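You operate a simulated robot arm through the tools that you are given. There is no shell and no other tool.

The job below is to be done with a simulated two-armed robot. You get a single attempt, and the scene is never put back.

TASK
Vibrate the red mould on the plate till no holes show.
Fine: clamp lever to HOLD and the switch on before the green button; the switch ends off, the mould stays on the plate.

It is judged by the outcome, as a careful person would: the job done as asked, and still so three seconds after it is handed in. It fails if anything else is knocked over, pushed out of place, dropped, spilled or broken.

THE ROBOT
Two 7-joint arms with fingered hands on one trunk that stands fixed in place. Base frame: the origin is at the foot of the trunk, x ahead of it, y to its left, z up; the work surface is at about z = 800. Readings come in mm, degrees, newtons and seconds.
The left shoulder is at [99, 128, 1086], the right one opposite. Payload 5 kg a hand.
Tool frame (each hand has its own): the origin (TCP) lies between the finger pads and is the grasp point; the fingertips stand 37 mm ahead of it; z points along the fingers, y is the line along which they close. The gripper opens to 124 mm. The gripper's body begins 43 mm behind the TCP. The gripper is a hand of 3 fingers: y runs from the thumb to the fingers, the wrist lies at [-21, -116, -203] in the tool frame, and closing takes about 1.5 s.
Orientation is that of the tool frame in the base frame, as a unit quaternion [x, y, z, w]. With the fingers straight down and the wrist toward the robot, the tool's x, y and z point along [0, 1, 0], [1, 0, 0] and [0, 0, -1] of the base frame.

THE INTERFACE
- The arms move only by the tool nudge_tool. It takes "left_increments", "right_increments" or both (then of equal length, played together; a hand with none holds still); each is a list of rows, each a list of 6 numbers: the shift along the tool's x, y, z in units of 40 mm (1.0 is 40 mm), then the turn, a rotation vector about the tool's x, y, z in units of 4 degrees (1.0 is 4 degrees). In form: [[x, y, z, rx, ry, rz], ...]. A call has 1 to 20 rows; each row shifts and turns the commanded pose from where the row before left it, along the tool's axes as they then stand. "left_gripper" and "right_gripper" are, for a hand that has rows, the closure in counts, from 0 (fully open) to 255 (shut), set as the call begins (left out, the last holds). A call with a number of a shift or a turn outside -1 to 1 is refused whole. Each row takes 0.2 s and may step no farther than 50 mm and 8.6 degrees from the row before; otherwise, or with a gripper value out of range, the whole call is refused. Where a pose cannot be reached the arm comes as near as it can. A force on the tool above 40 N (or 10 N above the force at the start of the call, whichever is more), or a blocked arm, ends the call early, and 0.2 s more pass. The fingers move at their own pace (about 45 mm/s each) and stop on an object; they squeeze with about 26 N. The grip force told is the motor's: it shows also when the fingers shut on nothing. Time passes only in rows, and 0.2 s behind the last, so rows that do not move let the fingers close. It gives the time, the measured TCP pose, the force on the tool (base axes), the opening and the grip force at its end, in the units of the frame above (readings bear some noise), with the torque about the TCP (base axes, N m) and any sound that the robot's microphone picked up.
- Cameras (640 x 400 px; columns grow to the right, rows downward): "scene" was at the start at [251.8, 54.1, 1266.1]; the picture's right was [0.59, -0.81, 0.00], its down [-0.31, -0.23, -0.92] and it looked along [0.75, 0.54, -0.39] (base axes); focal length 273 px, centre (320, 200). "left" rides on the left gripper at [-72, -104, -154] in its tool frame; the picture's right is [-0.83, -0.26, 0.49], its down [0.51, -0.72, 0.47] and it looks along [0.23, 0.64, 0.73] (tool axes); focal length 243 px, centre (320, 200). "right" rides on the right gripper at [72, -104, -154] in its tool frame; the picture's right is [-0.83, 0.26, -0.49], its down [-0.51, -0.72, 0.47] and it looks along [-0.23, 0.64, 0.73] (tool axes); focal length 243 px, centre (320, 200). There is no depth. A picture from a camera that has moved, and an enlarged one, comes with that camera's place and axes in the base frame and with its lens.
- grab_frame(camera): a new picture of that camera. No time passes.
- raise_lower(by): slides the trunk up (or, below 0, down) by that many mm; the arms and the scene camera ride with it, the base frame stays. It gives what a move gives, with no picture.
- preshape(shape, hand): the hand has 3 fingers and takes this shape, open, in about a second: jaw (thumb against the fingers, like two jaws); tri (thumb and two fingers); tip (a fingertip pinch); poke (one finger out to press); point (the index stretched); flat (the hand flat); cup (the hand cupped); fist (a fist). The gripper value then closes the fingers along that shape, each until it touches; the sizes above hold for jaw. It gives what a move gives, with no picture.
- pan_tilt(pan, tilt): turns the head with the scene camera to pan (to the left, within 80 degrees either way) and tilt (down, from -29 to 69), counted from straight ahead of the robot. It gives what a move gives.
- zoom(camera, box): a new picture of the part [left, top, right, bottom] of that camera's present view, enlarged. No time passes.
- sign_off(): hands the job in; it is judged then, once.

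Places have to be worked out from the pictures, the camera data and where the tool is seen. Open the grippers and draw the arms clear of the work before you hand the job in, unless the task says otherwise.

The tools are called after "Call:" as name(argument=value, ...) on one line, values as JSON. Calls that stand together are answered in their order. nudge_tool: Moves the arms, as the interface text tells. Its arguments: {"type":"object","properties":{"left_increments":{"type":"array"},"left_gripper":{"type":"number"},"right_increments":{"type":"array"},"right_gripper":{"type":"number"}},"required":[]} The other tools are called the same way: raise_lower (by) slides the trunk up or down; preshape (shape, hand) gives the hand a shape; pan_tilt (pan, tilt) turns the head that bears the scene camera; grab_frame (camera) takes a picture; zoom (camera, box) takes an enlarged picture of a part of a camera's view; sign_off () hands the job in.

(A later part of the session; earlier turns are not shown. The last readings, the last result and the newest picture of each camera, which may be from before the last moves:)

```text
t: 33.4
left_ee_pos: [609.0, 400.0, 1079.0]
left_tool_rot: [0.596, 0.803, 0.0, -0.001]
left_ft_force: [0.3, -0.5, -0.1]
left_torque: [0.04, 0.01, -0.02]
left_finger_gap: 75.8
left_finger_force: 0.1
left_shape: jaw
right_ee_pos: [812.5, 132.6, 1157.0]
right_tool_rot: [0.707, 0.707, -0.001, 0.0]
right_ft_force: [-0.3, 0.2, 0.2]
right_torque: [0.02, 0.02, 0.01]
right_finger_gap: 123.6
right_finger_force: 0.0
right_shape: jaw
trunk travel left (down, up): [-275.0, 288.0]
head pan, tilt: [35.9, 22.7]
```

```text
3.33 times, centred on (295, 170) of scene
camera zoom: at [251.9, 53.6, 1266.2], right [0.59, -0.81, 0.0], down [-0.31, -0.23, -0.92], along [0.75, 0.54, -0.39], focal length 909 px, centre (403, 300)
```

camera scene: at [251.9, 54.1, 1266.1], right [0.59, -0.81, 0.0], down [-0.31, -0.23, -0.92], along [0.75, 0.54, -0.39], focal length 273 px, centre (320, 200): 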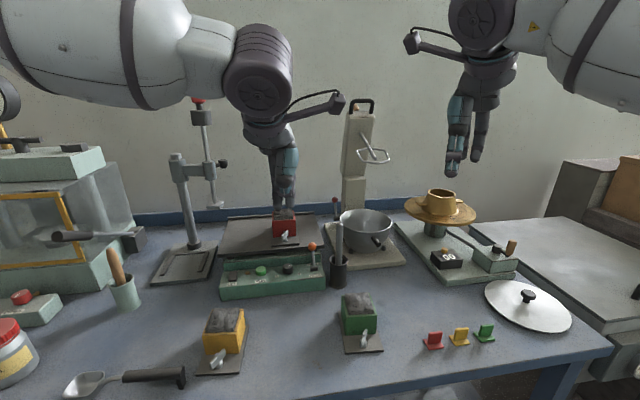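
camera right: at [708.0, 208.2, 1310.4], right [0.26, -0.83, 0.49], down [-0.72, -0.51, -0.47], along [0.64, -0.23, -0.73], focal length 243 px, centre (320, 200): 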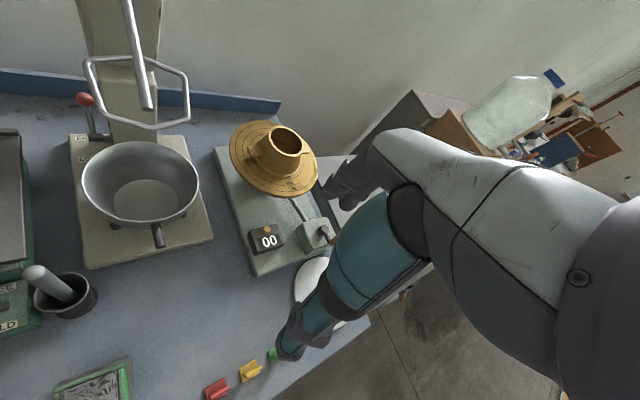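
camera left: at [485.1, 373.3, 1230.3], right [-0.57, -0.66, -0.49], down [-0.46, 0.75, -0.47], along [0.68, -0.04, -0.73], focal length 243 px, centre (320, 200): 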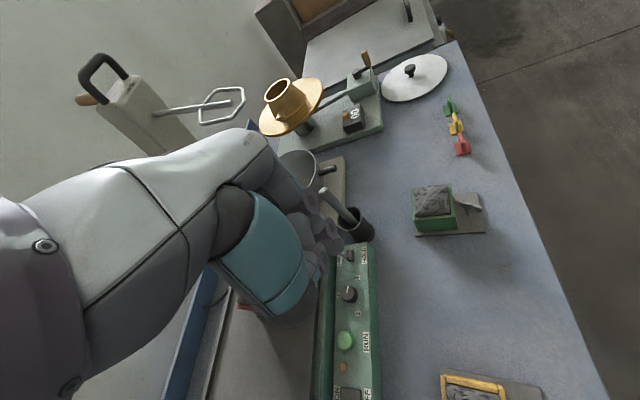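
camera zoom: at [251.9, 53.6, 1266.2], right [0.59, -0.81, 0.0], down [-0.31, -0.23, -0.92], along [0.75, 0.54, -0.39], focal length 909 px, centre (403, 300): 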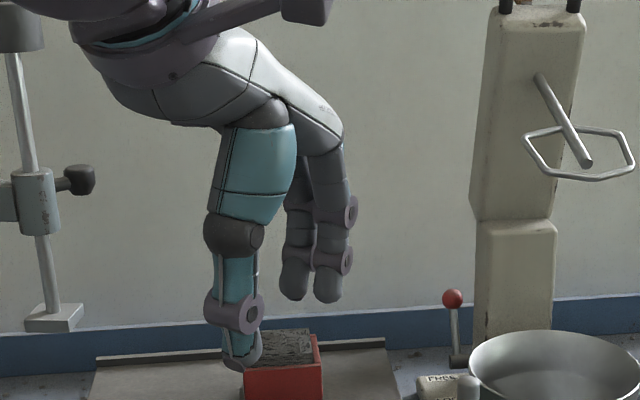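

The gap is 76 mm and the fingers hang near-vertical. I'll move over the lever so the two fingers come down just behind the orange knob (about (719, 414, z 893)), stopping with the tips about 35 mm above the plate.

Call:
nudge_tool(left_increments=[[-0.075, 0.545, 0.7, 0, 0, 0], [-0.075, 0.545, 0.7, 0, 0, 0], [-0.075, 0.545, 0.7, 0, 0, 0], [-0.075, 0.545, 0.7, 0, 0, 0], [0, 0, 0, 0, 0, 0]])

Call:
grab_frame(camera="left")

Call:
zoom(camera="scene", box=[220, 160, 380, 300])

```text
t: 34.6
left_ee_pos: [694.9, 412.7, 966.8]
left_tool_rot: [0.596, 0.803, 0.001, 0.0]
left_ft_force: [-0.1, -0.1, 0.2]
left_torque: [-0.01, -0.02, 0.0]
left_finger_gap: 75.9
left_finger_force: 0.0
left_shape: jaw
right_ee_pos: [810.7, 133.6, 1158.7]
right_tool_rot: [0.707, 0.707, 0.001, 0.001]
right_ft_force: [-0.3, 0.0, 0.3]
right_torque: [0.01, 0.0, -0.01]
right_finger_gap: 123.6
right_finger_force: 0.1
right_shape: jaw
trunk travel left (down, up): [-275.0, 288.0]
head pan, tilt: [35.9, 22.7]
```

```text
taken
camera left: at [616.1, 312.7, 1118.7], right [-0.01, -0.87, -0.49], down [-0.84, 0.28, -0.47], along [0.55, 0.41, -0.73], focal length 243 px, centre (320, 200)
```

left: 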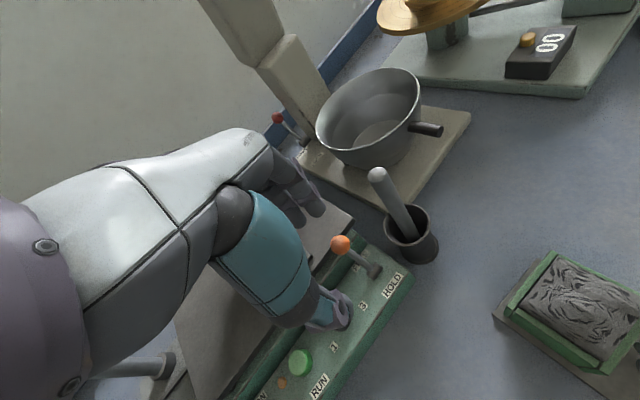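

```text
2.86 times, centred on (300, 230) of scene
camera zoom: at [250.6, 53.9, 1266.5], right [0.59, -0.81, 0.0], down [-0.31, -0.23, -0.92], along [0.75, 0.54, -0.38], focal length 779 px, centre (377, 114)
```

zoom: 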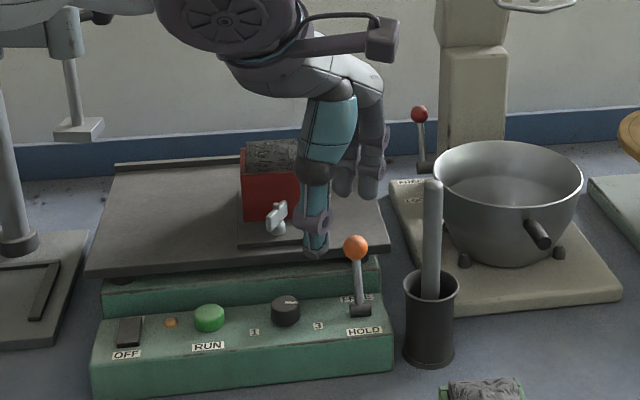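

The knob sits about 23 mm ahead of the TCP line and the finger pads at about 38–40 mm, so the fingers will land just behind it. I'll shift 3 mm further back and descend until the tips are about 7 mm above the plate.

Call:
nudge_tool(left_increments=[[0, 0.075, 0.4, 0, 0, 0], [0, 0, 0.3, 0, 0, 0], [0, 0, 0.15, 0, 0, 0], [0, 0, 0, 0, 0, 0]])

Call:
zoom(camera="left", box=[240, 140, 440, 300])

Call:
zoom(camera="scene", box=[260, 190, 360, 280])

```text
t: 35.6
left_ee_pos: [699.1, 413.2, 932.1]
left_tool_rot: [0.597, 0.803, -0.001, 0.0]
left_ft_force: [0.7, 0.4, 0.4]
left_torque: [-0.03, 0.02, -0.02]
left_finger_gap: 76.0
left_finger_force: 0.0
left_shape: jaw
right_ee_pos: [812.6, 134.7, 1157.9]
right_tool_rot: [0.707, 0.707, 0.0, 0.001]
right_ft_force: [-0.4, -0.3, 0.1]
right_torque: [-0.01, -0.01, -0.02]
right_finger_gap: 123.6
right_finger_force: 0.1
right_shape: jaw
trunk travel left (down, up): [-275.0, 288.0]
head pan, tilt: [35.9, 22.7]
```

```text
2.50 times, centred on (340, 220) of left
camera zoom: at [620.4, 313.2, 1084.1], right [-0.01, -0.87, -0.49], down [-0.84, 0.28, -0.47], along [0.55, 0.41, -0.73], focal length 606 px, centre (270, 150)
```

zoom: 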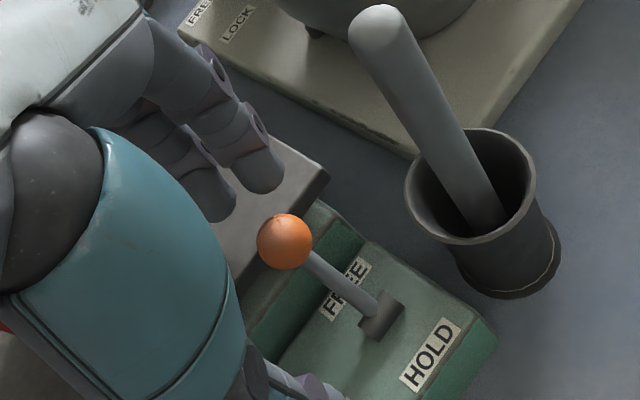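

```text
4.44 times, centred on (310, 235) of scene
camera zoom: at [251.7, 54.1, 1266.2], right [0.59, -0.81, 0.0], down [-0.31, -0.23, -0.92], along [0.75, 0.54, -0.39], focal length 1212 px, centre (364, 44)
```

zoom: 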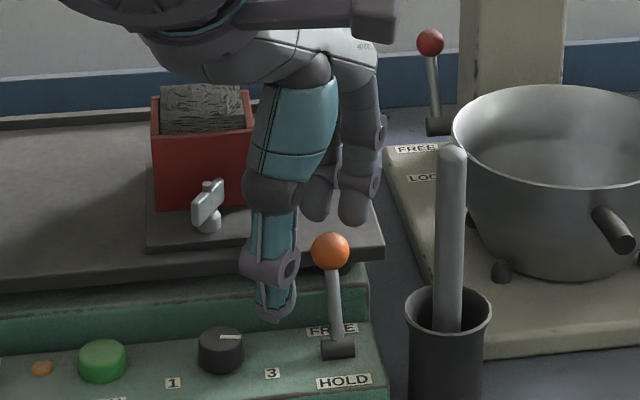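

The knob is about 4–5 mm clear of the right finger's inner face, in line with it, and the left finger is clear of the mould base. I'll shift 3 mm left and sink 4 mm so the tips overlap the knob's middle.

Call:
nudge_tool(left_increments=[[0.075, 0, 0, 0, 0, 0], [0, 0, 0.05, 0, 0, 0], [0, 0, 0.05, 0, 0, 0], [0, 0, 0, 0, 0, 0]])

Call:
zoom(camera="left", box=[240, 140, 440, 300])

```text
t: 36.6
left_ee_pos: [698.7, 415.9, 928.1]
left_tool_rot: [0.596, 0.803, -0.001, 0.001]
left_ft_force: [-0.4, -0.4, -1.2]
left_torque: [0.02, 0.0, 0.03]
left_finger_gap: 75.9
left_finger_force: 0.1
left_shape: jaw
right_ee_pos: [811.8, 133.9, 1157.4]
right_tool_rot: [0.707, 0.707, 0.0, 0.0]
right_ft_force: [-0.1, -0.1, -0.1]
right_torque: [-0.02, 0.02, -0.04]
right_finger_gap: 123.6
right_finger_force: 0.0
right_shape: jaw
trunk travel left (down, up): [-275.0, 288.0]
head pan, tilt: [35.9, 22.7]
```

```text
2.50 times, centred on (340, 220) of left
camera zoom: at [619.8, 316.5, 1080.7], right [-0.01, -0.87, -0.49], down [-0.84, 0.28, -0.47], along [0.55, 0.41, -0.73], focal length 606 px, centre (270, 150)
```

zoom: 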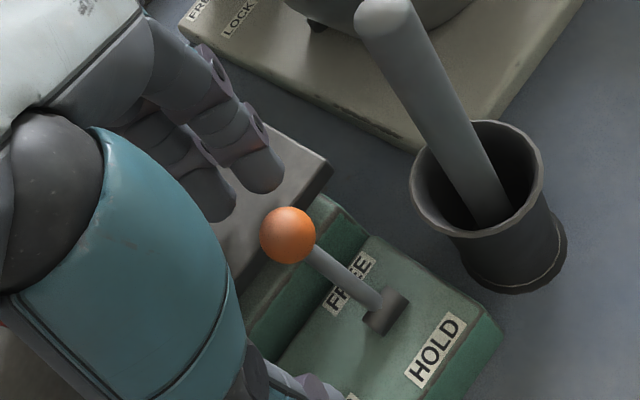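

No contact yet. Now I'll pull towards the robot in 4 mm steps and watch the force as the fingers take up the knob.

Call:
nudge_tool(left_increments=[[-0.0475, -0.088, 0, 0, 0, 0], [-0.0475, -0.088, 0, 0, 0, 0], [-0.0475, -0.088, 0, 0, 0, 0], [-0.0475, -0.088, 0, 0, 0, 0], [0, 0, 0, 0, 0, 0]])

Call:
zoom(camera="left", box=[240, 140, 440, 300])

```text
t: 37.8
left_ee_pos: [687.2, 404.7, 929.0]
left_tool_rot: [0.596, 0.803, 0.0, 0.0]
left_ft_force: [0.3, 0.4, 0.6]
left_torque: [0.03, -0.07, 0.06]
left_finger_gap: 76.2
left_finger_force: 0.1
left_shape: jaw
right_ee_pos: [812.6, 134.0, 1156.8]
right_tool_rot: [0.707, 0.707, -0.001, -0.001]
right_ft_force: [-0.4, -0.1, -0.7]
right_torque: [-0.03, -0.01, 0.0]
right_finger_gap: 123.7
right_finger_force: 0.1
right_shape: jaw
trunk travel left (down, up): [-275.0, 288.0]
head pan, tilt: [35.9, 22.7]
```

```text
2.50 times, centred on (340, 220) of left
camera zoom: at [608.5, 304.9, 1080.3], right [-0.01, -0.87, -0.49], down [-0.84, 0.28, -0.47], along [0.55, 0.41, -0.73], focal length 606 px, centre (270, 150)
```

zoom: 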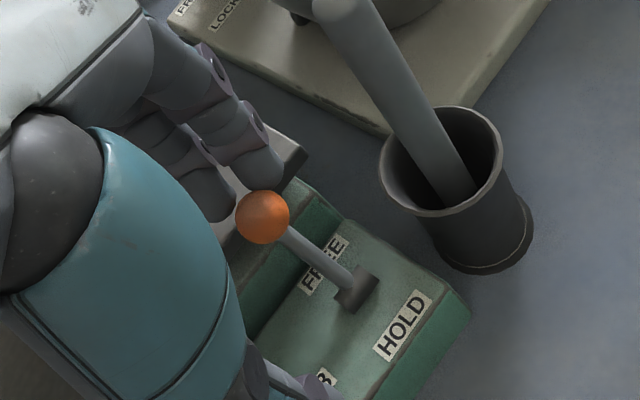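

The knob is now right at the fingertips with hardly any force. I'll keep pulling in small steps.

Call:
nudge_tool(left_increments=[[-0.0475, -0.088, 0, 0, 0, 0], [-0.0475, -0.088, 0, 0, 0, 0], [-0.0475, -0.088, 0, 0, 0, 0], [-0.0475, -0.088, 0, 0, 0, 0], [0, 0, 0, 0, 0, 0]])

Call:
zoom(camera="left", box=[240, 140, 440, 300])

Call:
zoom(camera="scene", box=[260, 190, 360, 280])

```text
t: 39.0
left_ee_pos: [674.5, 392.1, 927.6]
left_tool_rot: [0.596, 0.803, 0.001, 0.0]
left_ft_force: [4.7, -0.5, 6.3]
left_torque: [0.1, -0.41, -0.02]
left_finger_gap: 77.5
left_finger_force: 0.1
left_shape: jaw
right_ee_pos: [811.0, 133.6, 1156.6]
right_tool_rot: [0.707, 0.707, 0.0, 0.0]
right_ft_force: [0.1, -0.1, 0.6]
right_torque: [-0.01, 0.0, -0.04]
right_finger_gap: 123.6
right_finger_force: 0.1
right_shape: jaw
trunk travel left (down, up): [-275.0, 288.0]
head pan, tilt: [35.9, 22.7]
```

```text
2.50 times, centred on (340, 220) of left
camera zoom: at [597.0, 293.5, 1081.3], right [-0.01, -0.87, -0.49], down [-0.84, 0.28, -0.47], along [0.55, 0.41, -0.73], focal length 606 px, centre (270, 150)
```

zoom: 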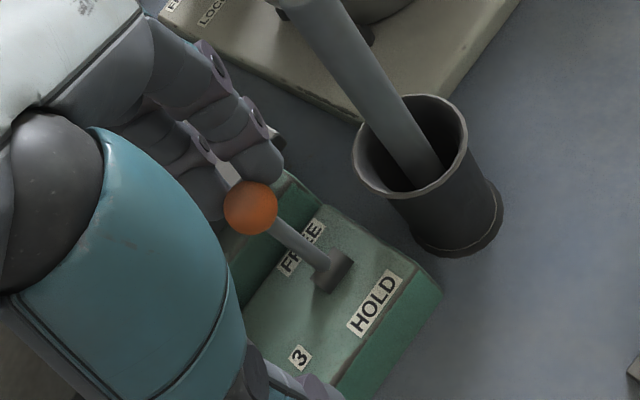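

```text
4.44 times, centred on (310, 235) of scene
camera zoom: at [251.8, 53.8, 1266.2], right [0.59, -0.81, 0.0], down [-0.31, -0.23, -0.92], along [0.75, 0.54, -0.39], focal length 1212 px, centre (364, 44)
```

zoom: 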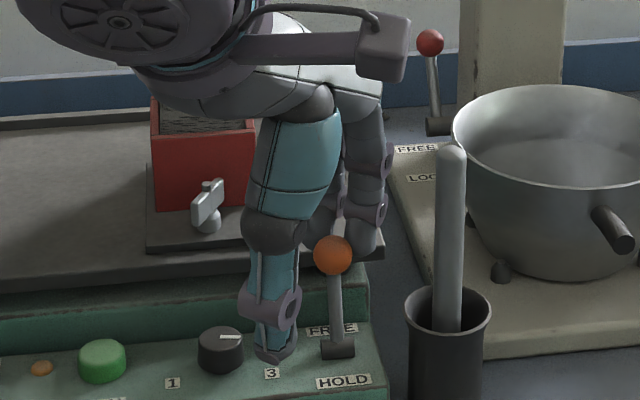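

The lever is following: the knob sits nested between the two fingers, now at about d 786 and z 899, and force is modest. I'll keep pulling another 16 mm.

Call:
nudge_tool(left_increments=[[-0.0475, -0.088, 0, 0, 0, 0], [-0.0475, -0.088, 0, 0, 0, 0], [-0.0475, -0.088, 0, 0, 0, 0], [-0.0475, -0.088, 0, 0, 0, 0], [0, 0, 0, 0, 0, 0]])

Call:
zoom(camera="left", box=[240, 140, 440, 300])

Call:
zoom(camera="scene", box=[260, 190, 360, 280])

```text
t: 40.2
left_ee_pos: [665.1, 383.0, 928.0]
left_tool_rot: [0.596, 0.803, 0.0, 0.0]
left_ft_force: [1.6, -1.2, -0.1]
left_torque: [-0.03, -0.07, -0.03]
left_finger_gap: 76.5
left_finger_force: 0.1
left_shape: jaw
right_ee_pos: [812.1, 133.4, 1158.1]
right_tool_rot: [0.708, 0.706, 0.001, 0.0]
right_ft_force: [-0.1, 0.1, -0.1]
right_torque: [-0.01, -0.03, 0.02]
right_finger_gap: 123.6
right_finger_force: 0.1
right_shape: jaw
trunk travel left (down, up): [-275.0, 288.0]
head pan, tilt: [35.9, 22.7]
```

```text
2.50 times, centred on (340, 220) of left
camera zoom: at [586.1, 282.7, 1080.8], right [-0.01, -0.87, -0.49], down [-0.84, 0.28, -0.47], along [0.55, 0.41, -0.73], focal length 606 px, centre (270, 150)
```

zoom: 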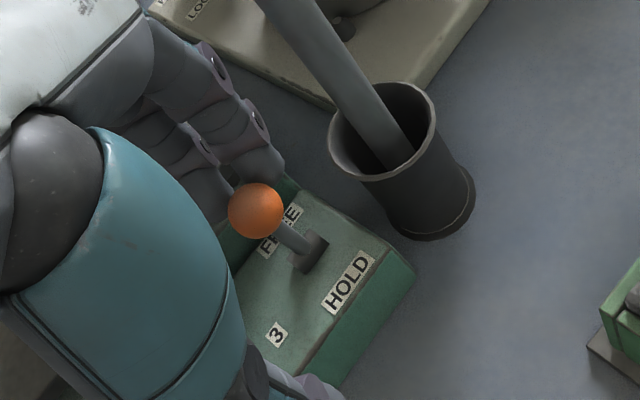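

```text
4.44 times, centred on (310, 235) of scene
camera zoom: at [252.0, 53.9, 1266.1], right [0.59, -0.81, 0.0], down [-0.31, -0.23, -0.92], along [0.75, 0.54, -0.39], focal length 1212 px, centre (364, 44)
```

zoom: 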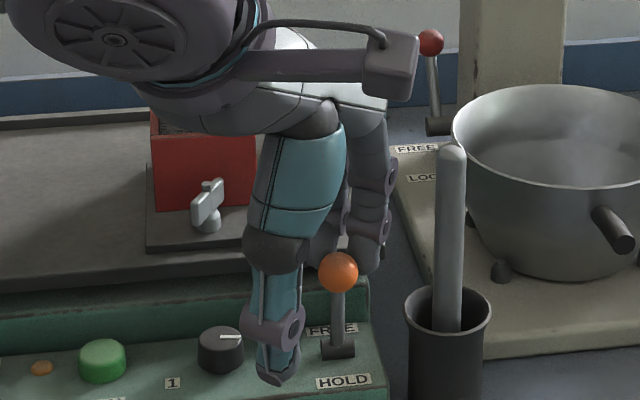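

The lever is near upright and still following with low force. I'll continue pulling and sink slightly to keep a good hold as it tips towards HOLD.

Call:
nudge_tool(left_increments=[[-0.0475, -0.088, 0.02, 0, 0, 0], [-0.0475, -0.088, 0.03, 0, 0, 0], [-0.0475, -0.088, 0.04, 0, 0, 0], [-0.0475, -0.088, 0.04, 0, 0, 0], [-0.0475, -0.088, 0.04, 0, 0, 0], [-0.0475, -0.088, 0.04, 0, 0, 0], [0, 0, 0, 0, 0, 0]])

Call:
zoom(camera="left", box=[240, 140, 440, 300])

Call:
zoom(camera="scene", box=[260, 190, 360, 280])

```text
t: 41.8
left_ee_pos: [648.4, 366.1, 919.2]
left_tool_rot: [0.596, 0.803, 0.0, 0.0]
left_ft_force: [0.5, -0.4, -0.5]
left_torque: [-0.03, -0.01, 0.02]
left_finger_gap: 75.9
left_finger_force: 0.1
left_shape: jaw
right_ee_pos: [811.3, 133.6, 1156.4]
right_tool_rot: [0.707, 0.707, 0.0, 0.0]
right_ft_force: [0.5, 0.9, 0.0]
right_torque: [-0.03, -0.01, -0.05]
right_finger_gap: 123.7
right_finger_force: 0.0
right_shape: jaw
trunk travel left (down, up): [-275.0, 288.0]
head pan, tilt: [35.9, 22.7]
```

```text
2.50 times, centred on (340, 220) of left
camera zoom: at [569.0, 265.9, 1072.3], right [-0.01, -0.87, -0.49], down [-0.84, 0.28, -0.47], along [0.55, 0.41, -0.73], focal length 606 px, centre (270, 150)
```

zoom: 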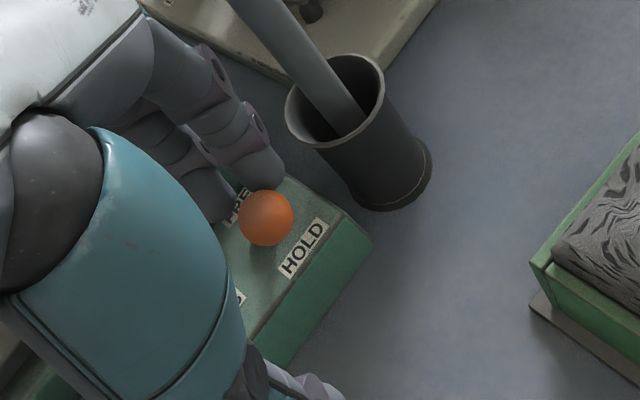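

```text
4.44 times, centred on (310, 235) of scene
camera zoom: at [251.9, 54.1, 1266.1], right [0.59, -0.81, 0.0], down [-0.31, -0.23, -0.92], along [0.75, 0.54, -0.39], focal length 1212 px, centre (364, 44)
```

zoom: 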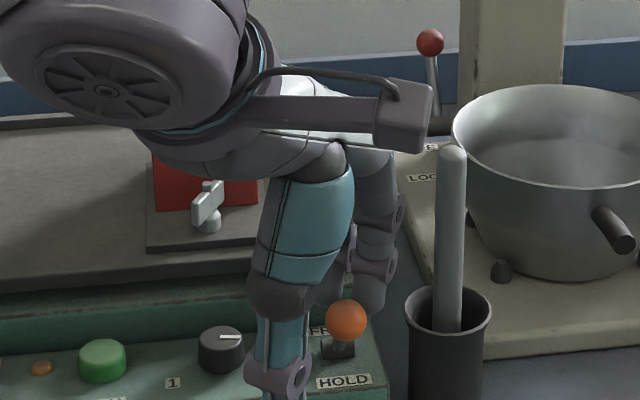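

The knob has passed upright and leans towards HOLD. I'll continue pulling until it meets its stop.

Call:
nudge_tool(left_increments=[[-0.0475, -0.088, 0.04, 0, 0, 0], [-0.0475, -0.088, 0.04, 0, 0, 0], [-0.0475, -0.088, 0.04, 0, 0, 0], [-0.0475, -0.088, 0.04, 0, 0, 0], [-0.0475, -0.088, 0.04, 0, 0, 0], [0, 0, 0, 0, 0, 0]])

Call:
zoom(camera="left", box=[240, 140, 440, 300])

Call:
zoom(camera="scene", box=[260, 190, 360, 280])

```text
t: 43.2
left_ee_pos: [634.2, 352.9, 911.9]
left_tool_rot: [0.596, 0.803, 0.0, 0.0]
left_ft_force: [5.5, 12.9, 8.4]
left_torque: [0.65, -0.51, 0.54]
left_finger_gap: 80.8
left_finger_force: 0.1
left_shape: jaw
right_ee_pos: [811.9, 134.0, 1157.3]
right_tool_rot: [0.706, 0.708, 0.0, 0.0]
right_ft_force: [-0.8, -0.5, 0.5]
right_torque: [0.03, 0.02, 0.01]
right_finger_gap: 123.5
right_finger_force: 0.1
right_shape: jaw
trunk travel left (down, up): [-275.0, 288.0]
head pan, tilt: [35.9, 22.7]
```

```text
2.50 times, centred on (340, 220) of left
camera zoom: at [555.2, 252.6, 1064.0], right [-0.01, -0.87, -0.49], down [-0.84, 0.28, -0.47], along [0.55, 0.41, -0.73], focal length 606 px, centre (270, 150)
```

zoom: 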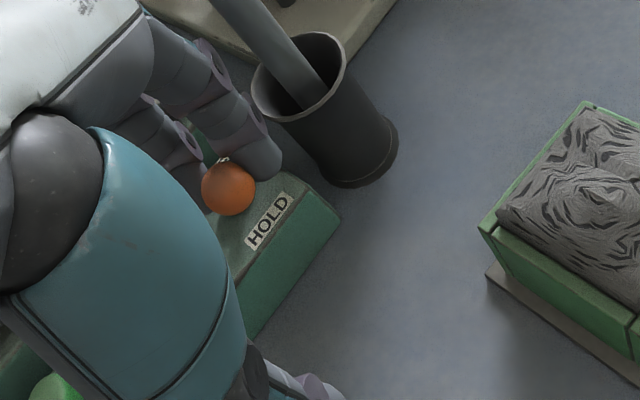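

```text
4.44 times, centred on (310, 235) of scene
camera zoom: at [251.8, 55.0, 1266.1], right [0.59, -0.81, 0.0], down [-0.31, -0.23, -0.92], along [0.75, 0.54, -0.39], focal length 1212 px, centre (364, 44)
```

zoom: 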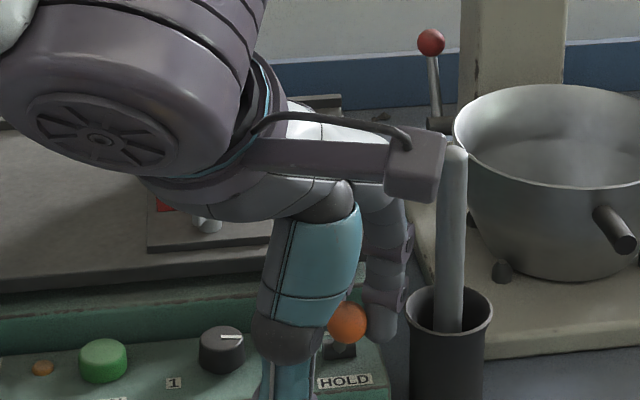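

The knob hasn't moved since the last picture and force has risen to about 13 N, so the lever is against its HOLD stop. I'll back off the pressure, rise clear and check the lever with an open view.

Call:
nudge_tool(left_increments=[[0.0475, 0.088, 0, 0, 0, 0], [0.0475, 0.088, 0, 0, 0, 0], [0.0475, 0.088, 0, 0, 0, 0], [0.024, 0.044, 0, 0, 0, 0], [0, 0, -0.3, 0, 0, 0], [0, 0, -0.7, 0, 0, 0], [0, 0, -0.9, 0, 0, 0], [0, 0, -0.9, 0, 0, 0], [0, 0, -0.8, 0, 0, 0], [0, 0, 0, 0, 0, 0]])

Call:
grab_frame(camera="left")

Call:
zoom(camera="scene", box=[200, 190, 360, 310])

```text
t: 45.4
left_ee_pos: [645.2, 361.0, 1054.9]
left_tool_rot: [0.596, 0.803, 0.0, 0.0]
left_ft_force: [-0.2, 0.2, 0.1]
left_torque: [-0.04, 0.03, 0.0]
left_finger_gap: 75.5
left_finger_force: 0.1
left_shape: jaw
right_ee_pos: [812.5, 134.5, 1156.1]
right_tool_rot: [0.707, 0.708, 0.0, 0.0]
right_ft_force: [0.0, -0.4, -0.2]
right_torque: [0.0, 0.0, -0.01]
right_finger_gap: 123.5
right_finger_force: 0.2
right_shape: jaw
trunk travel left (down, up): [-275.0, 288.0]
head pan, tilt: [35.9, 22.7]
```

```text
taken
camera left: at [565.9, 262.1, 1207.8], right [-0.01, -0.87, -0.49], down [-0.84, 0.28, -0.47], along [0.55, 0.41, -0.73], focal length 243 px, centre (320, 200)
```

left: 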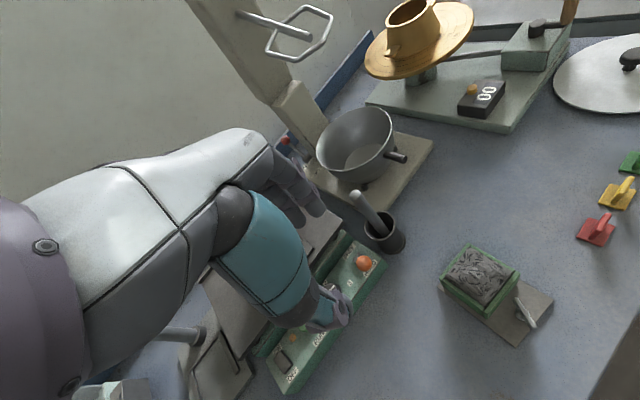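

```text
3.33 times, centred on (280, 250) of scene
camera zoom: at [252.6, 54.6, 1265.9], right [0.59, -0.81, 0.0], down [-0.31, -0.23, -0.92], along [0.75, 0.54, -0.39], focal length 909 px, centre (453, 33)
```

zoom: 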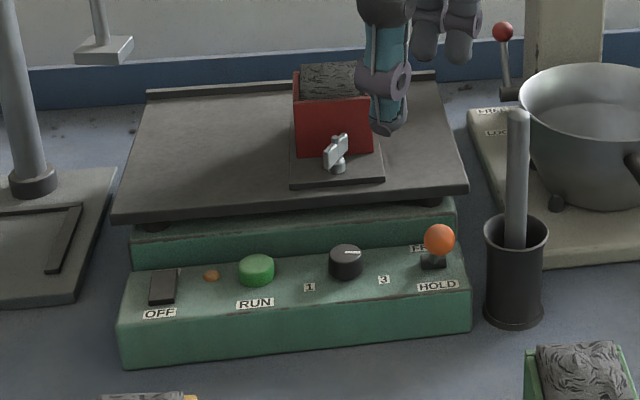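

The lever now leans fully forward to HOLD, and the mould is undisturbed. Next is the rocker switch at about (561, 531), its ON half being the side nearer the plate. I'll take the poke shape, square the hand to the panel, and move over it.

Call:
preshape(hand="left", shape="poke")

Call:
nudge_tool(left_increments=[[0, 0, 0, 0, 0, -1], [0, 0, 0, 0, 0, -1], [0, 0, 0, 0, 0, -1], [0, 0, 0, 0, 0, -1], [0, 0, 0, 0, 0, -1], [0, 0, 0, 0, 0, -1], [0, 0, 0, 0, 0, -1], [0.886, 0.15, 0.4, 0, 0, 0], [0.886, 0.15, 0.4, 0, 0, 0], [0.886, 0.15, 0.4, 0, 0, 0], [0.886, 0.15, 0.4, 0, 0, 0], [0.886, 0.15, 0.4, 0, 0, 0], [0, 0, 0, 0, 0, 0]])

Call:
grab_frame(camera="left")

Call:
zoom(camera="scene", box=[190, 190, 350, 310])

```text
t: 46.3
left_ee_pos: [642.9, 362.5, 1055.6]
left_tool_rot: [0.595, 0.803, 0.0, 0.0]
left_ft_force: [-0.6, -0.1, 0.8]
left_torque: [0.01, -0.01, 0.0]
left_finger_gap: 0.0
left_finger_force: 0.0
left_shape: poke
right_ee_pos: [812.5, 133.8, 1158.2]
right_tool_rot: [0.707, 0.707, 0.0, 0.001]
right_ft_force: [0.0, 0.1, 0.8]
right_torque: [0.02, 0.0, 0.01]
right_finger_gap: 123.5
right_finger_force: 0.0
right_shape: jaw
trunk travel left (down, up): [-275.0, 288.0]
head pan, tilt: [35.9, 22.7]
```

```text
t: 49.1
left_ee_pos: [540.8, 507.6, 974.5]
left_tool_rot: [0.384, 0.923, 0.0, 0.0]
left_ft_force: [0.7, 0.5, 0.8]
left_torque: [-0.02, 0.04, 0.01]
left_finger_gap: 0.1
left_finger_force: 0.1
left_shape: poke
right_ee_pos: [811.9, 135.0, 1158.2]
right_tool_rot: [0.708, 0.706, 0.001, 0.0]
right_ft_force: [0.7, 0.7, -0.6]
right_torque: [-0.02, 0.01, -0.01]
right_finger_gap: 123.7
right_finger_force: 0.0
right_shape: jaw
trunk travel left (down, up): [-275.0, 288.0]
head pan, tilt: [35.9, 22.7]
```

```text
taken
camera left: at [517.5, 382.7, 1127.6], right [0.4, -0.77, -0.49], down [-0.87, -0.15, -0.47], along [0.29, 0.62, -0.73], focal length 243 px, centre (320, 200)
```

left: 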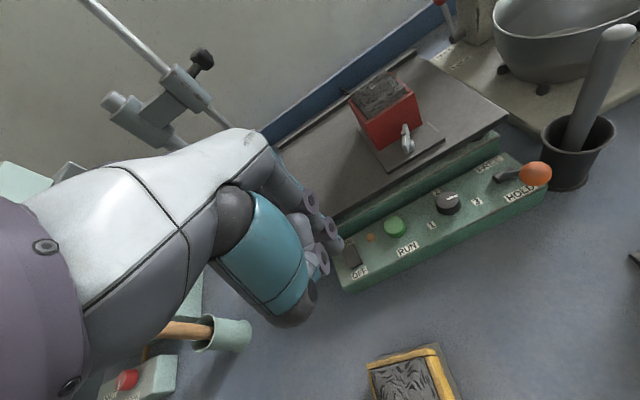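

```text
3.33 times, centred on (270, 250) of scene
camera zoom: at [251.8, 54.5, 1266.2], right [0.59, -0.81, 0.0], down [-0.31, -0.23, -0.92], along [0.75, 0.54, -0.39], focal length 909 px, centre (487, 33)
```

zoom: 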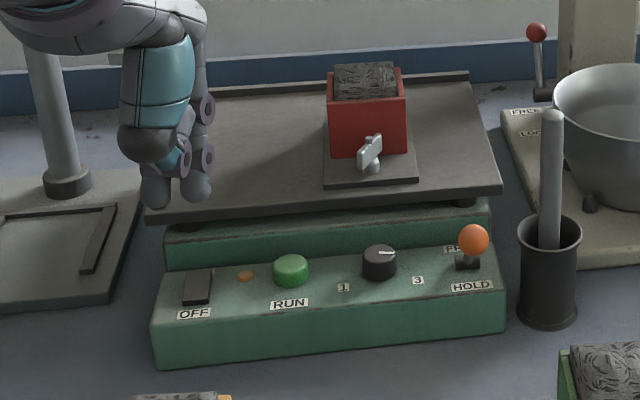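

The fingertips are over the left end of the panel at e about 26, in line with the rocker. I'll advance 39 mm to stand over the ON half and lower to about 20 mm above it, then check.

Call:
nudge_tool(left_increments=[[0, 0.49, 0, 0, 0, 0], [0, 0.49, 0, 0, 0, 0], [0, 0, 0.5, 0, 0, 0], [0, 0, 0.5, 0, 0, 0], [0, 0, 0.5, 0, 0, 0], [0, 0, 0, 0, 0, 0]])

Call:
zoom(camera="left", box=[240, 140, 440, 300])

Call:
zoom(camera="scene", box=[190, 220, 290, 310])

```text
t: 50.5
left_ee_pos: [568.3, 535.9, 916.6]
left_tool_rot: [0.383, 0.924, -0.001, 0.0]
left_ft_force: [0.3, -0.8, 1.2]
left_torque: [0.02, -0.01, -0.03]
left_finger_gap: 0.0
left_finger_force: 0.0
left_shape: poke
right_ee_pos: [812.1, 133.7, 1158.0]
right_tool_rot: [0.707, 0.707, 0.0, 0.001]
right_ft_force: [-0.4, -0.3, -0.2]
right_torque: [0.0, 0.02, -0.03]
right_finger_gap: 123.8
right_finger_force: 0.0
right_shape: jaw
trunk travel left (down, up): [-275.0, 288.0]
head pan, tilt: [35.9, 22.7]
```

```text
2.50 times, centred on (340, 220) of left
camera zoom: at [545.2, 410.2, 1068.1], right [0.4, -0.77, -0.49], down [-0.87, -0.15, -0.47], along [0.29, 0.62, -0.73], focal length 606 px, centre (270, 150)
```

zoom: 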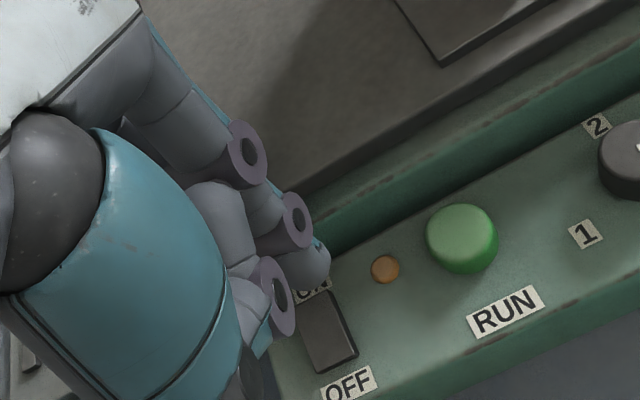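

```text
4.44 times, centred on (240, 265) of scene
camera zoom: at [251.5, 53.7, 1266.3], right [0.59, -0.81, 0.0], down [-0.31, -0.23, -0.92], along [0.75, 0.54, -0.39], focal length 1212 px, centre (676, -89)
```

zoom: 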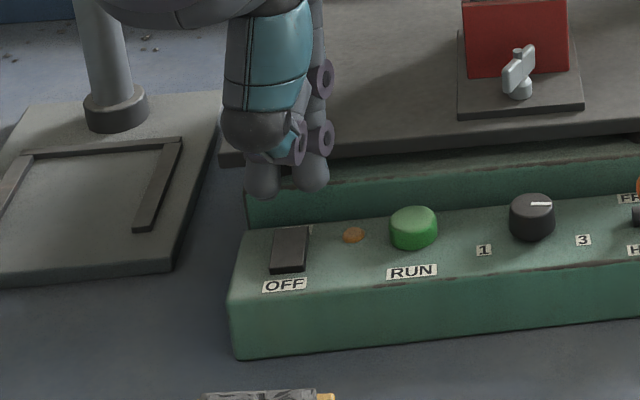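

The rocker top spans about d 755–780 and e 15–36, so I'll pull back 5 mm to press the middle of the ON half. Then I'll lower with small steps.

Call:
nudge_tool(left_increments=[[0, -0.12, 0, 0, 0, 0], [0, 0, 0.3, 0, 0, 0], [0, 0, 0.1, 0, 0, 0], [0, 0, 0.05, 0, 0, 0], [0, 0, 0.05, 0, 0, 0], [0, 0, 0, 0, 0, 0]])

Call:
zoom(camera="left", box=[240, 140, 440, 300])

Call:
zoom(camera="scene", box=[190, 220, 290, 310])

```text
t: 51.9
left_ee_pos: [564.4, 532.6, 896.1]
left_tool_rot: [0.385, 0.923, 0.0, -0.001]
left_ft_force: [0.3, 0.4, -0.4]
left_torque: [0.02, -0.02, -0.01]
left_finger_gap: 0.0
left_finger_force: 0.1
left_shape: poke
right_ee_pos: [811.4, 134.5, 1157.9]
right_tool_rot: [0.707, 0.707, 0.001, 0.0]
right_ft_force: [-0.2, 0.3, 0.0]
right_torque: [-0.01, -0.01, 0.04]
right_finger_gap: 123.6
right_finger_force: 0.0
right_shape: jaw
trunk travel left (down, up): [-275.0, 288.0]
head pan, tilt: [35.9, 22.7]
```

```text
2.50 times, centred on (340, 220) of left
camera zoom: at [541.9, 406.7, 1048.3], right [0.4, -0.77, -0.49], down [-0.87, -0.15, -0.47], along [0.29, 0.62, -0.73], focal length 606 px, centre (270, 150)
```

zoom: 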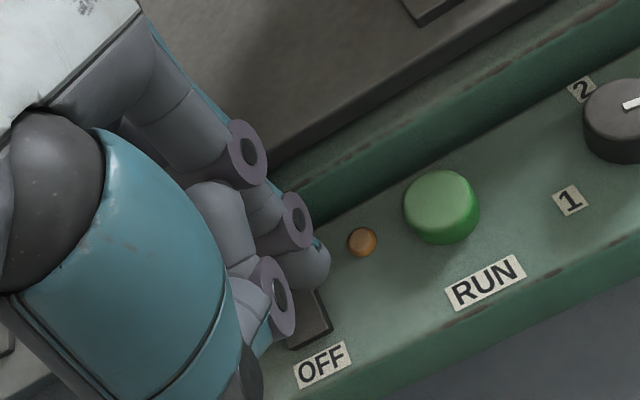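

```text
4.44 times, centred on (240, 265) of scene
camera zoom: at [251.7, 53.9, 1266.2], right [0.59, -0.81, 0.0], down [-0.31, -0.23, -0.92], along [0.75, 0.54, -0.39], focal length 1212 px, centre (676, -89)
```

zoom: 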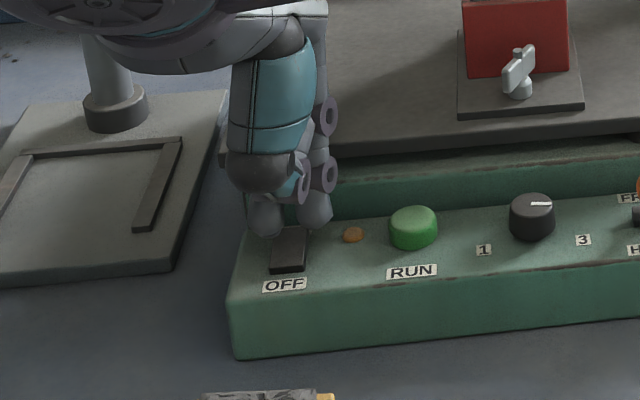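

The rocker sits in the gap between the two fingertips, which would straddle it. I'll shift 12 mm left so the right fingertip is centred on the rocker, clear of the lamp.

Call:
nudge_tool(left_increments=[[0, 0, -0.1, 0, 0, 0], [0.3, 0, 0, 0, 0, 0], [0, 0, 0.1, 0, 0, 0], [0, 0, 0, 0, 0, 0]])

Call:
zoom(camera="scene", box=[200, 230, 270, 290])

Call:
zoom(camera="left", box=[240, 140, 440, 300])

```text
t: 52.9
left_ee_pos: [555.5, 539.7, 895.7]
left_tool_rot: [0.384, 0.923, -0.001, 0.0]
left_ft_force: [-0.2, -0.3, 0.1]
left_torque: [-0.01, 0.0, 0.04]
left_finger_gap: 0.0
left_finger_force: 0.1
left_shape: poke
right_ee_pos: [811.6, 133.4, 1158.4]
right_tool_rot: [0.707, 0.707, 0.0, 0.0]
right_ft_force: [0.6, 0.3, -0.3]
right_torque: [0.03, 0.0, -0.02]
right_finger_gap: 123.7
right_finger_force: 0.1
right_shape: jaw
trunk travel left (down, up): [-275.0, 288.0]
head pan, tilt: [35.9, 22.7]
```

```text
6.67 times, centred on (235, 260) of scene
camera zoom: at [251.6, 53.9, 1266.2], right [0.59, -0.81, 0.0], down [-0.31, -0.23, -0.92], along [0.75, 0.54, -0.39], focal length 1817 px, centre (887, -200)
```

zoom: 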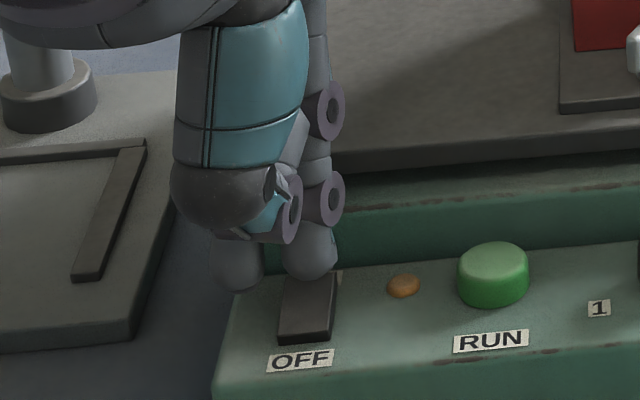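

```text
2.50 times, centred on (340, 220) of left
camera zoom: at [533.3, 415.4, 1048.2], right [0.4, -0.77, -0.49], down [-0.87, -0.15, -0.47], along [0.29, 0.62, -0.73], focal length 606 px, centre (270, 150)
```

zoom: 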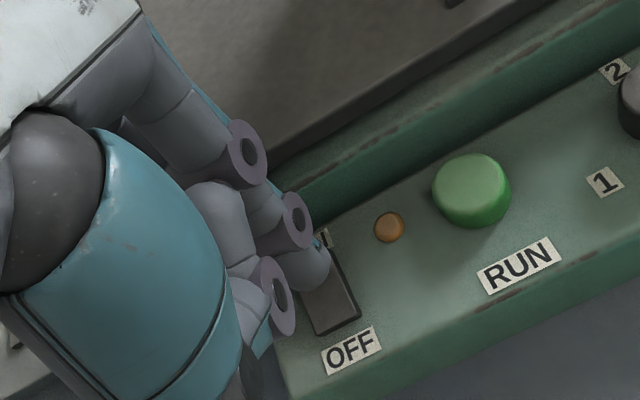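

The right fingertip is now over the rear (ON) half of the rocker. I'll press down in 1.5 mm steps and watch force and sound.

Call:
nudge_tool(left_increments=[[0, 0, 0.0375, 0, 0, 0], [0, 0, 0.0375, 0, 0, 0], [0, 0, 0.0375, 0, 0, 0], [0, 0, 0.0375, 0, 0, 0], [0, 0, 0, 0, 0, 0]])

Call:
zoom(camera="scene", box=[200, 230, 270, 290])

```text
t: 54.1
left_ee_pos: [554.7, 540.6, 889.8]
left_tool_rot: [0.384, 0.923, 0.0, 0.0]
left_ft_force: [-0.3, -0.4, -0.5]
left_torque: [-0.01, -0.01, -0.02]
left_finger_gap: 0.0
left_finger_force: 0.0
left_shape: poke
right_ee_pos: [811.4, 134.1, 1158.3]
right_tool_rot: [0.707, 0.707, 0.0, 0.0]
right_ft_force: [-0.5, -1.0, 0.7]
right_torque: [-0.03, -0.03, 0.05]
right_finger_gap: 123.5
right_finger_force: 0.0
right_shape: jaw
trunk travel left (down, up): [-275.0, 288.0]
head pan, tilt: [35.9, 22.7]
```

```text
6.67 times, centred on (235, 260) of scene
camera zoom: at [251.8, 54.0, 1266.2], right [0.59, -0.81, 0.0], down [-0.31, -0.23, -0.92], along [0.75, 0.54, -0.39], focal length 1817 px, centre (887, -200)
```

zoom: 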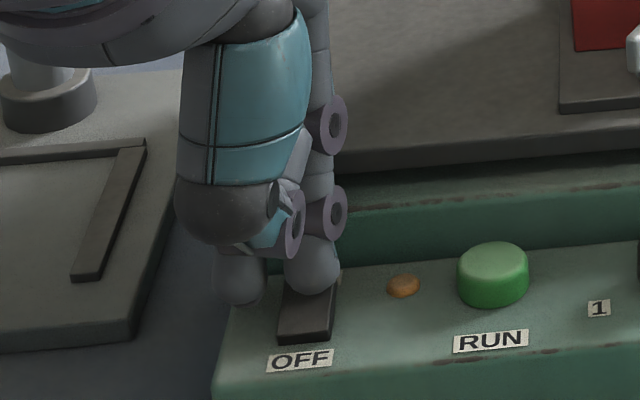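

No contact yet at tip z about 853. I'll continue down in 1.5 mm steps.

Call:
nudge_tool(left_increments=[[0, 0, 0.0375, 0, 0, 0], [0, 0, 0.0375, 0, 0, 0], [0, 0, 0.0375, 0, 0, 0], [0, 0, 0, 0, 0, 0]])

Call:
zoom(camera="scene", box=[200, 230, 270, 290])

```text
t: 55.1
left_ee_pos: [555.9, 540.7, 887.0]
left_tool_rot: [0.384, 0.923, 0.001, 0.002]
left_ft_force: [-0.4, 2.0, 10.5]
left_torque: [0.07, -0.11, 0.05]
left_finger_gap: 0.0
left_finger_force: 0.1
left_shape: poke
right_ee_pos: [811.5, 133.1, 1157.8]
right_tool_rot: [0.707, 0.707, 0.0, -0.001]
right_ft_force: [-0.6, 0.3, 0.1]
right_torque: [-0.01, 0.03, 0.01]
right_finger_gap: 123.5
right_finger_force: 0.0
right_shape: jaw
trunk travel left (down, up): [-275.0, 288.0]
head pan, tilt: [35.9, 22.7]
```

```text
6.67 times, centred on (235, 260) of scene
camera zoom: at [251.0, 53.5, 1266.4], right [0.59, -0.81, 0.0], down [-0.31, -0.23, -0.92], along [0.75, 0.54, -0.38], focal length 1817 px, centre (887, -200)
```

zoom: 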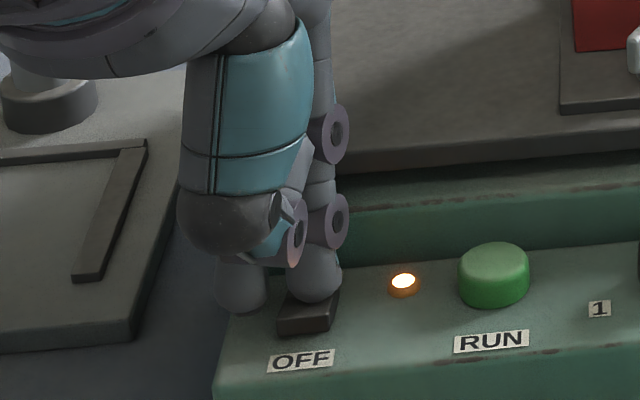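

The lamp lit and the rocker tipped over, so the switch is ON. I'll lift off and move right to put the left fingertip over the green RUN button (about (611, 489)), keeping the other fingertip clear of the lamp.

Call:
nudge_tool(left_increments=[[0, 0, -0.4, 0, 0, 0], [0, 0, -0.8, 0, 0, 0], [-0.75, 0.02, 0, 0, 0, 0], [-0.75, 0.02, 0, 0, 0, 0], [-0.75, 0.02, 0, 0, 0, 0], [0, 0, 0.6, 0, 0, 0], [0, 0, 0, 0, 0, 0]])

Call:
zoom(camera="scene", box=[210, 200, 310, 290])

Call:
zoom(camera="left", box=[240, 140, 440, 300])

```text
t: 56.7
left_ee_pos: [619.2, 474.8, 913.4]
left_tool_rot: [0.385, 0.923, 0.002, 0.001]
left_ft_force: [-0.8, -0.8, 0.7]
left_torque: [0.05, -0.06, 0.03]
left_finger_gap: 0.0
left_finger_force: 0.1
left_shape: poke
right_ee_pos: [809.4, 131.2, 1162.6]
right_tool_rot: [0.708, 0.707, 0.003, 0.0]
right_ft_force: [-0.5, -1.2, 1.4]
right_torque: [0.07, -0.04, 0.0]
right_finger_gap: 123.8
right_finger_force: 0.1
right_shape: jaw
trunk travel left (down, up): [-275.0, 288.0]
head pan, tilt: [35.9, 22.7]
```

```text
4.44 times, centred on (260, 245) of scene
camera zoom: at [248.4, 50.8, 1267.2], right [0.59, -0.81, 0.0], down [-0.31, -0.22, -0.92], along [0.75, 0.54, -0.38], focal length 1212 px, centre (587, 0)
```

zoom: 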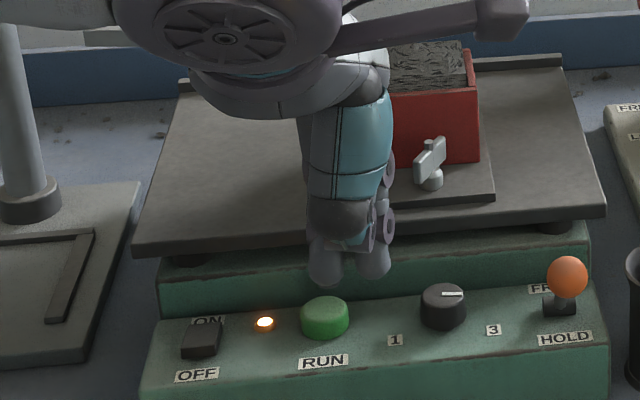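

```text
2.50 times, centred on (340, 220) of left
camera zoom: at [596.3, 349.9, 1064.9], right [0.4, -0.77, -0.49], down [-0.87, -0.15, -0.47], along [0.29, 0.62, -0.73], focal length 606 px, centre (270, 150)
```

zoom: 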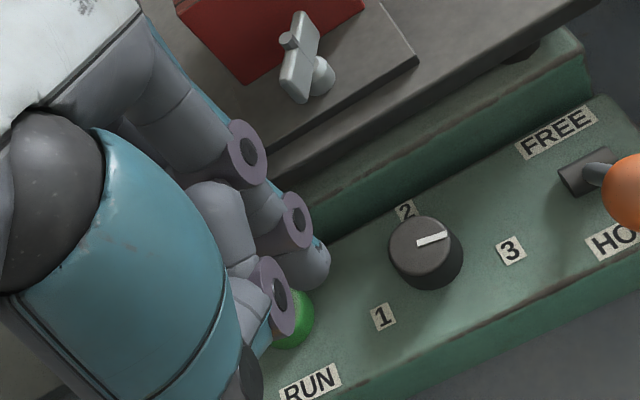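

The left fingertip is above the green button and the lamp is on. I'll let the arm settle and lower to just above the button, and take a baseline look at the concrete surface.

Call:
nudge_tool(left_increments=[[0, 0.05, 0.2, 0, 0, 0], [0, 0, 0.1, 0, 0, 0], [0, 0, 0, 0, 0, 0], [0, 0, 0, 0, 0, 0]])

Call:
zoom(camera="scene", box=[280, 195, 330, 235])

Call:
zoom(camera="scene", box=[210, 200, 310, 290])

```text
t: 57.7
left_ee_pos: [622.4, 479.3, 897.4]
left_tool_rot: [0.384, 0.923, -0.001, 0.0]
left_ft_force: [-0.5, 0.5, 0.1]
left_torque: [0.02, -0.01, 0.0]
left_finger_gap: 0.1
left_finger_force: 0.0
left_shape: poke
right_ee_pos: [811.5, 132.9, 1158.0]
right_tool_rot: [0.707, 0.707, 0.0, 0.0]
right_ft_force: [-0.5, 0.0, 0.3]
right_torque: [0.0, -0.01, 0.01]
right_finger_gap: 123.9
right_finger_force: 0.1
right_shape: jaw
trunk travel left (down, up): [-275.0, 288.0]
head pan, tilt: [35.9, 22.7]
```

```text
10.00 times, centred on (305, 215) of scene
camera zoom: at [251.5, 53.7, 1266.2], right [0.59, -0.81, 0.0], down [-0.31, -0.23, -0.92], along [0.75, 0.54, -0.39], focal length 2726 px, centre (470, 50)
```

zoom: 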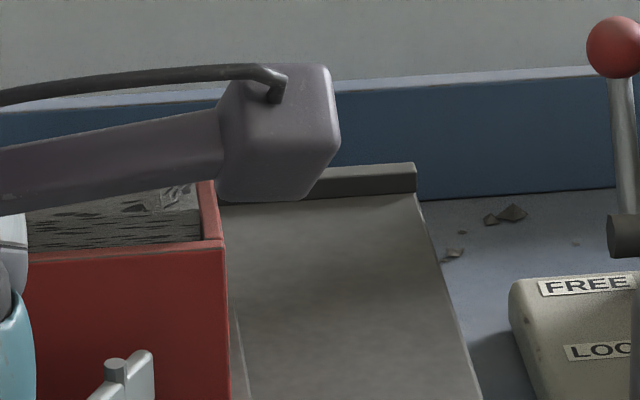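

```text
4.44 times, centred on (260, 245) of scene
camera zoom: at [251.5, 53.7, 1266.2], right [0.59, -0.81, 0.0], down [-0.31, -0.23, -0.92], along [0.75, 0.54, -0.39], focal length 1212 px, centre (587, 0)
```

zoom: 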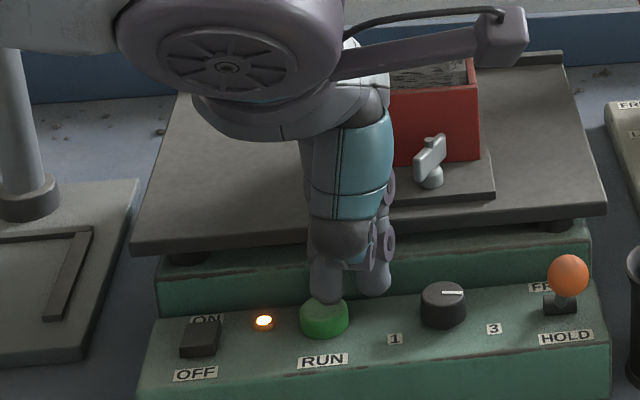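

The fingertip is right over the button. I'll press in 1.5 mm steps, watching force, sound and lamp.

Call:
nudge_tool(left_increments=[[0, 0, 0.0375, 0, 0, 0], [0, 0, 0.0375, 0, 0, 0], [0, 0, 0.0375, 0, 0, 0], [0, 0, 0, 0, 0, 0]])

Call:
zoom(camera="scene", box=[210, 200, 310, 290])

```text
t: 58.7
left_ee_pos: [622.1, 480.5, 894.1]
left_tool_rot: [0.384, 0.923, 0.001, 0.0]
left_ft_force: [-0.1, 0.1, 0.7]
left_torque: [0.02, -0.01, -0.03]
left_finger_gap: 0.1
left_finger_force: 0.0
left_shape: poke
right_ee_pos: [812.7, 133.7, 1158.3]
right_tool_rot: [0.707, 0.707, 0.0, 0.0]
right_ft_force: [-0.3, -0.3, 0.2]
right_torque: [0.03, 0.03, 0.0]
right_finger_gap: 123.7
right_finger_force: 0.1
right_shape: jaw
trunk travel left (down, up): [-275.0, 288.0]
head pan, tilt: [35.9, 22.7]
```

```text
4.44 times, centred on (260, 245) of scene
camera zoom: at [251.7, 53.9, 1266.2], right [0.59, -0.81, 0.0], down [-0.31, -0.23, -0.92], along [0.75, 0.54, -0.39], focal length 1212 px, centre (587, 0)
```

zoom: 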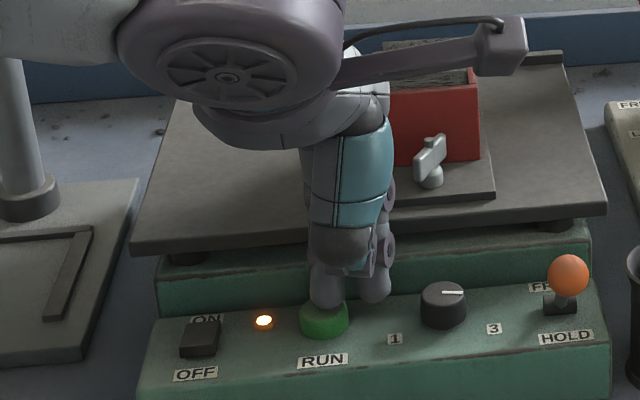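

No firm contact yet (0.7 N). I'll continue pressing in small steps.

Call:
nudge_tool(left_increments=[[0, 0, 0.0375, 0, 0, 0], [0, 0, 0.0375, 0, 0, 0], [0, 0, 0, 0, 0, 0]])

Call:
zoom(camera="scene", box=[210, 200, 310, 290])

```text
t: 59.5
left_ee_pos: [622.0, 479.6, 891.7]
left_tool_rot: [0.384, 0.923, 0.001, 0.0]
left_ft_force: [-2.0, -1.2, 4.9]
left_torque: [0.11, -0.04, -0.01]
left_finger_gap: 0.0
left_finger_force: 0.0
left_shape: poke
right_ee_pos: [812.3, 133.3, 1158.6]
right_tool_rot: [0.707, 0.707, -0.001, 0.0]
right_ft_force: [-1.0, 0.5, -0.2]
right_torque: [-0.01, 0.03, 0.0]
right_finger_gap: 123.7
right_finger_force: 0.0
right_shape: jaw
trunk travel left (down, up): [-275.0, 288.0]
head pan, tilt: [35.9, 22.7]
```

```text
4.44 times, centred on (260, 245) of scene
camera zoom: at [251.4, 53.6, 1266.3], right [0.59, -0.81, 0.0], down [-0.31, -0.23, -0.92], along [0.75, 0.54, -0.39], focal length 1212 px, centre (587, 0)
```

zoom: 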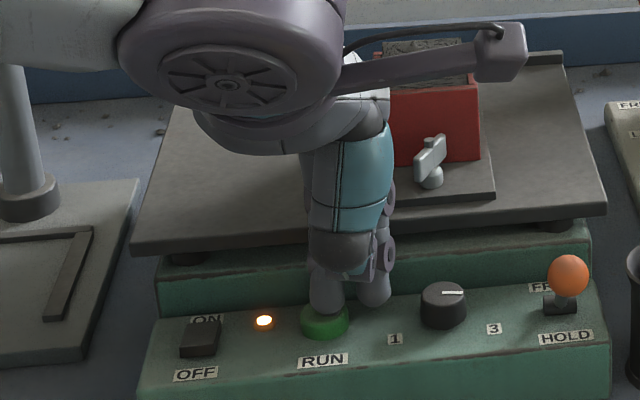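

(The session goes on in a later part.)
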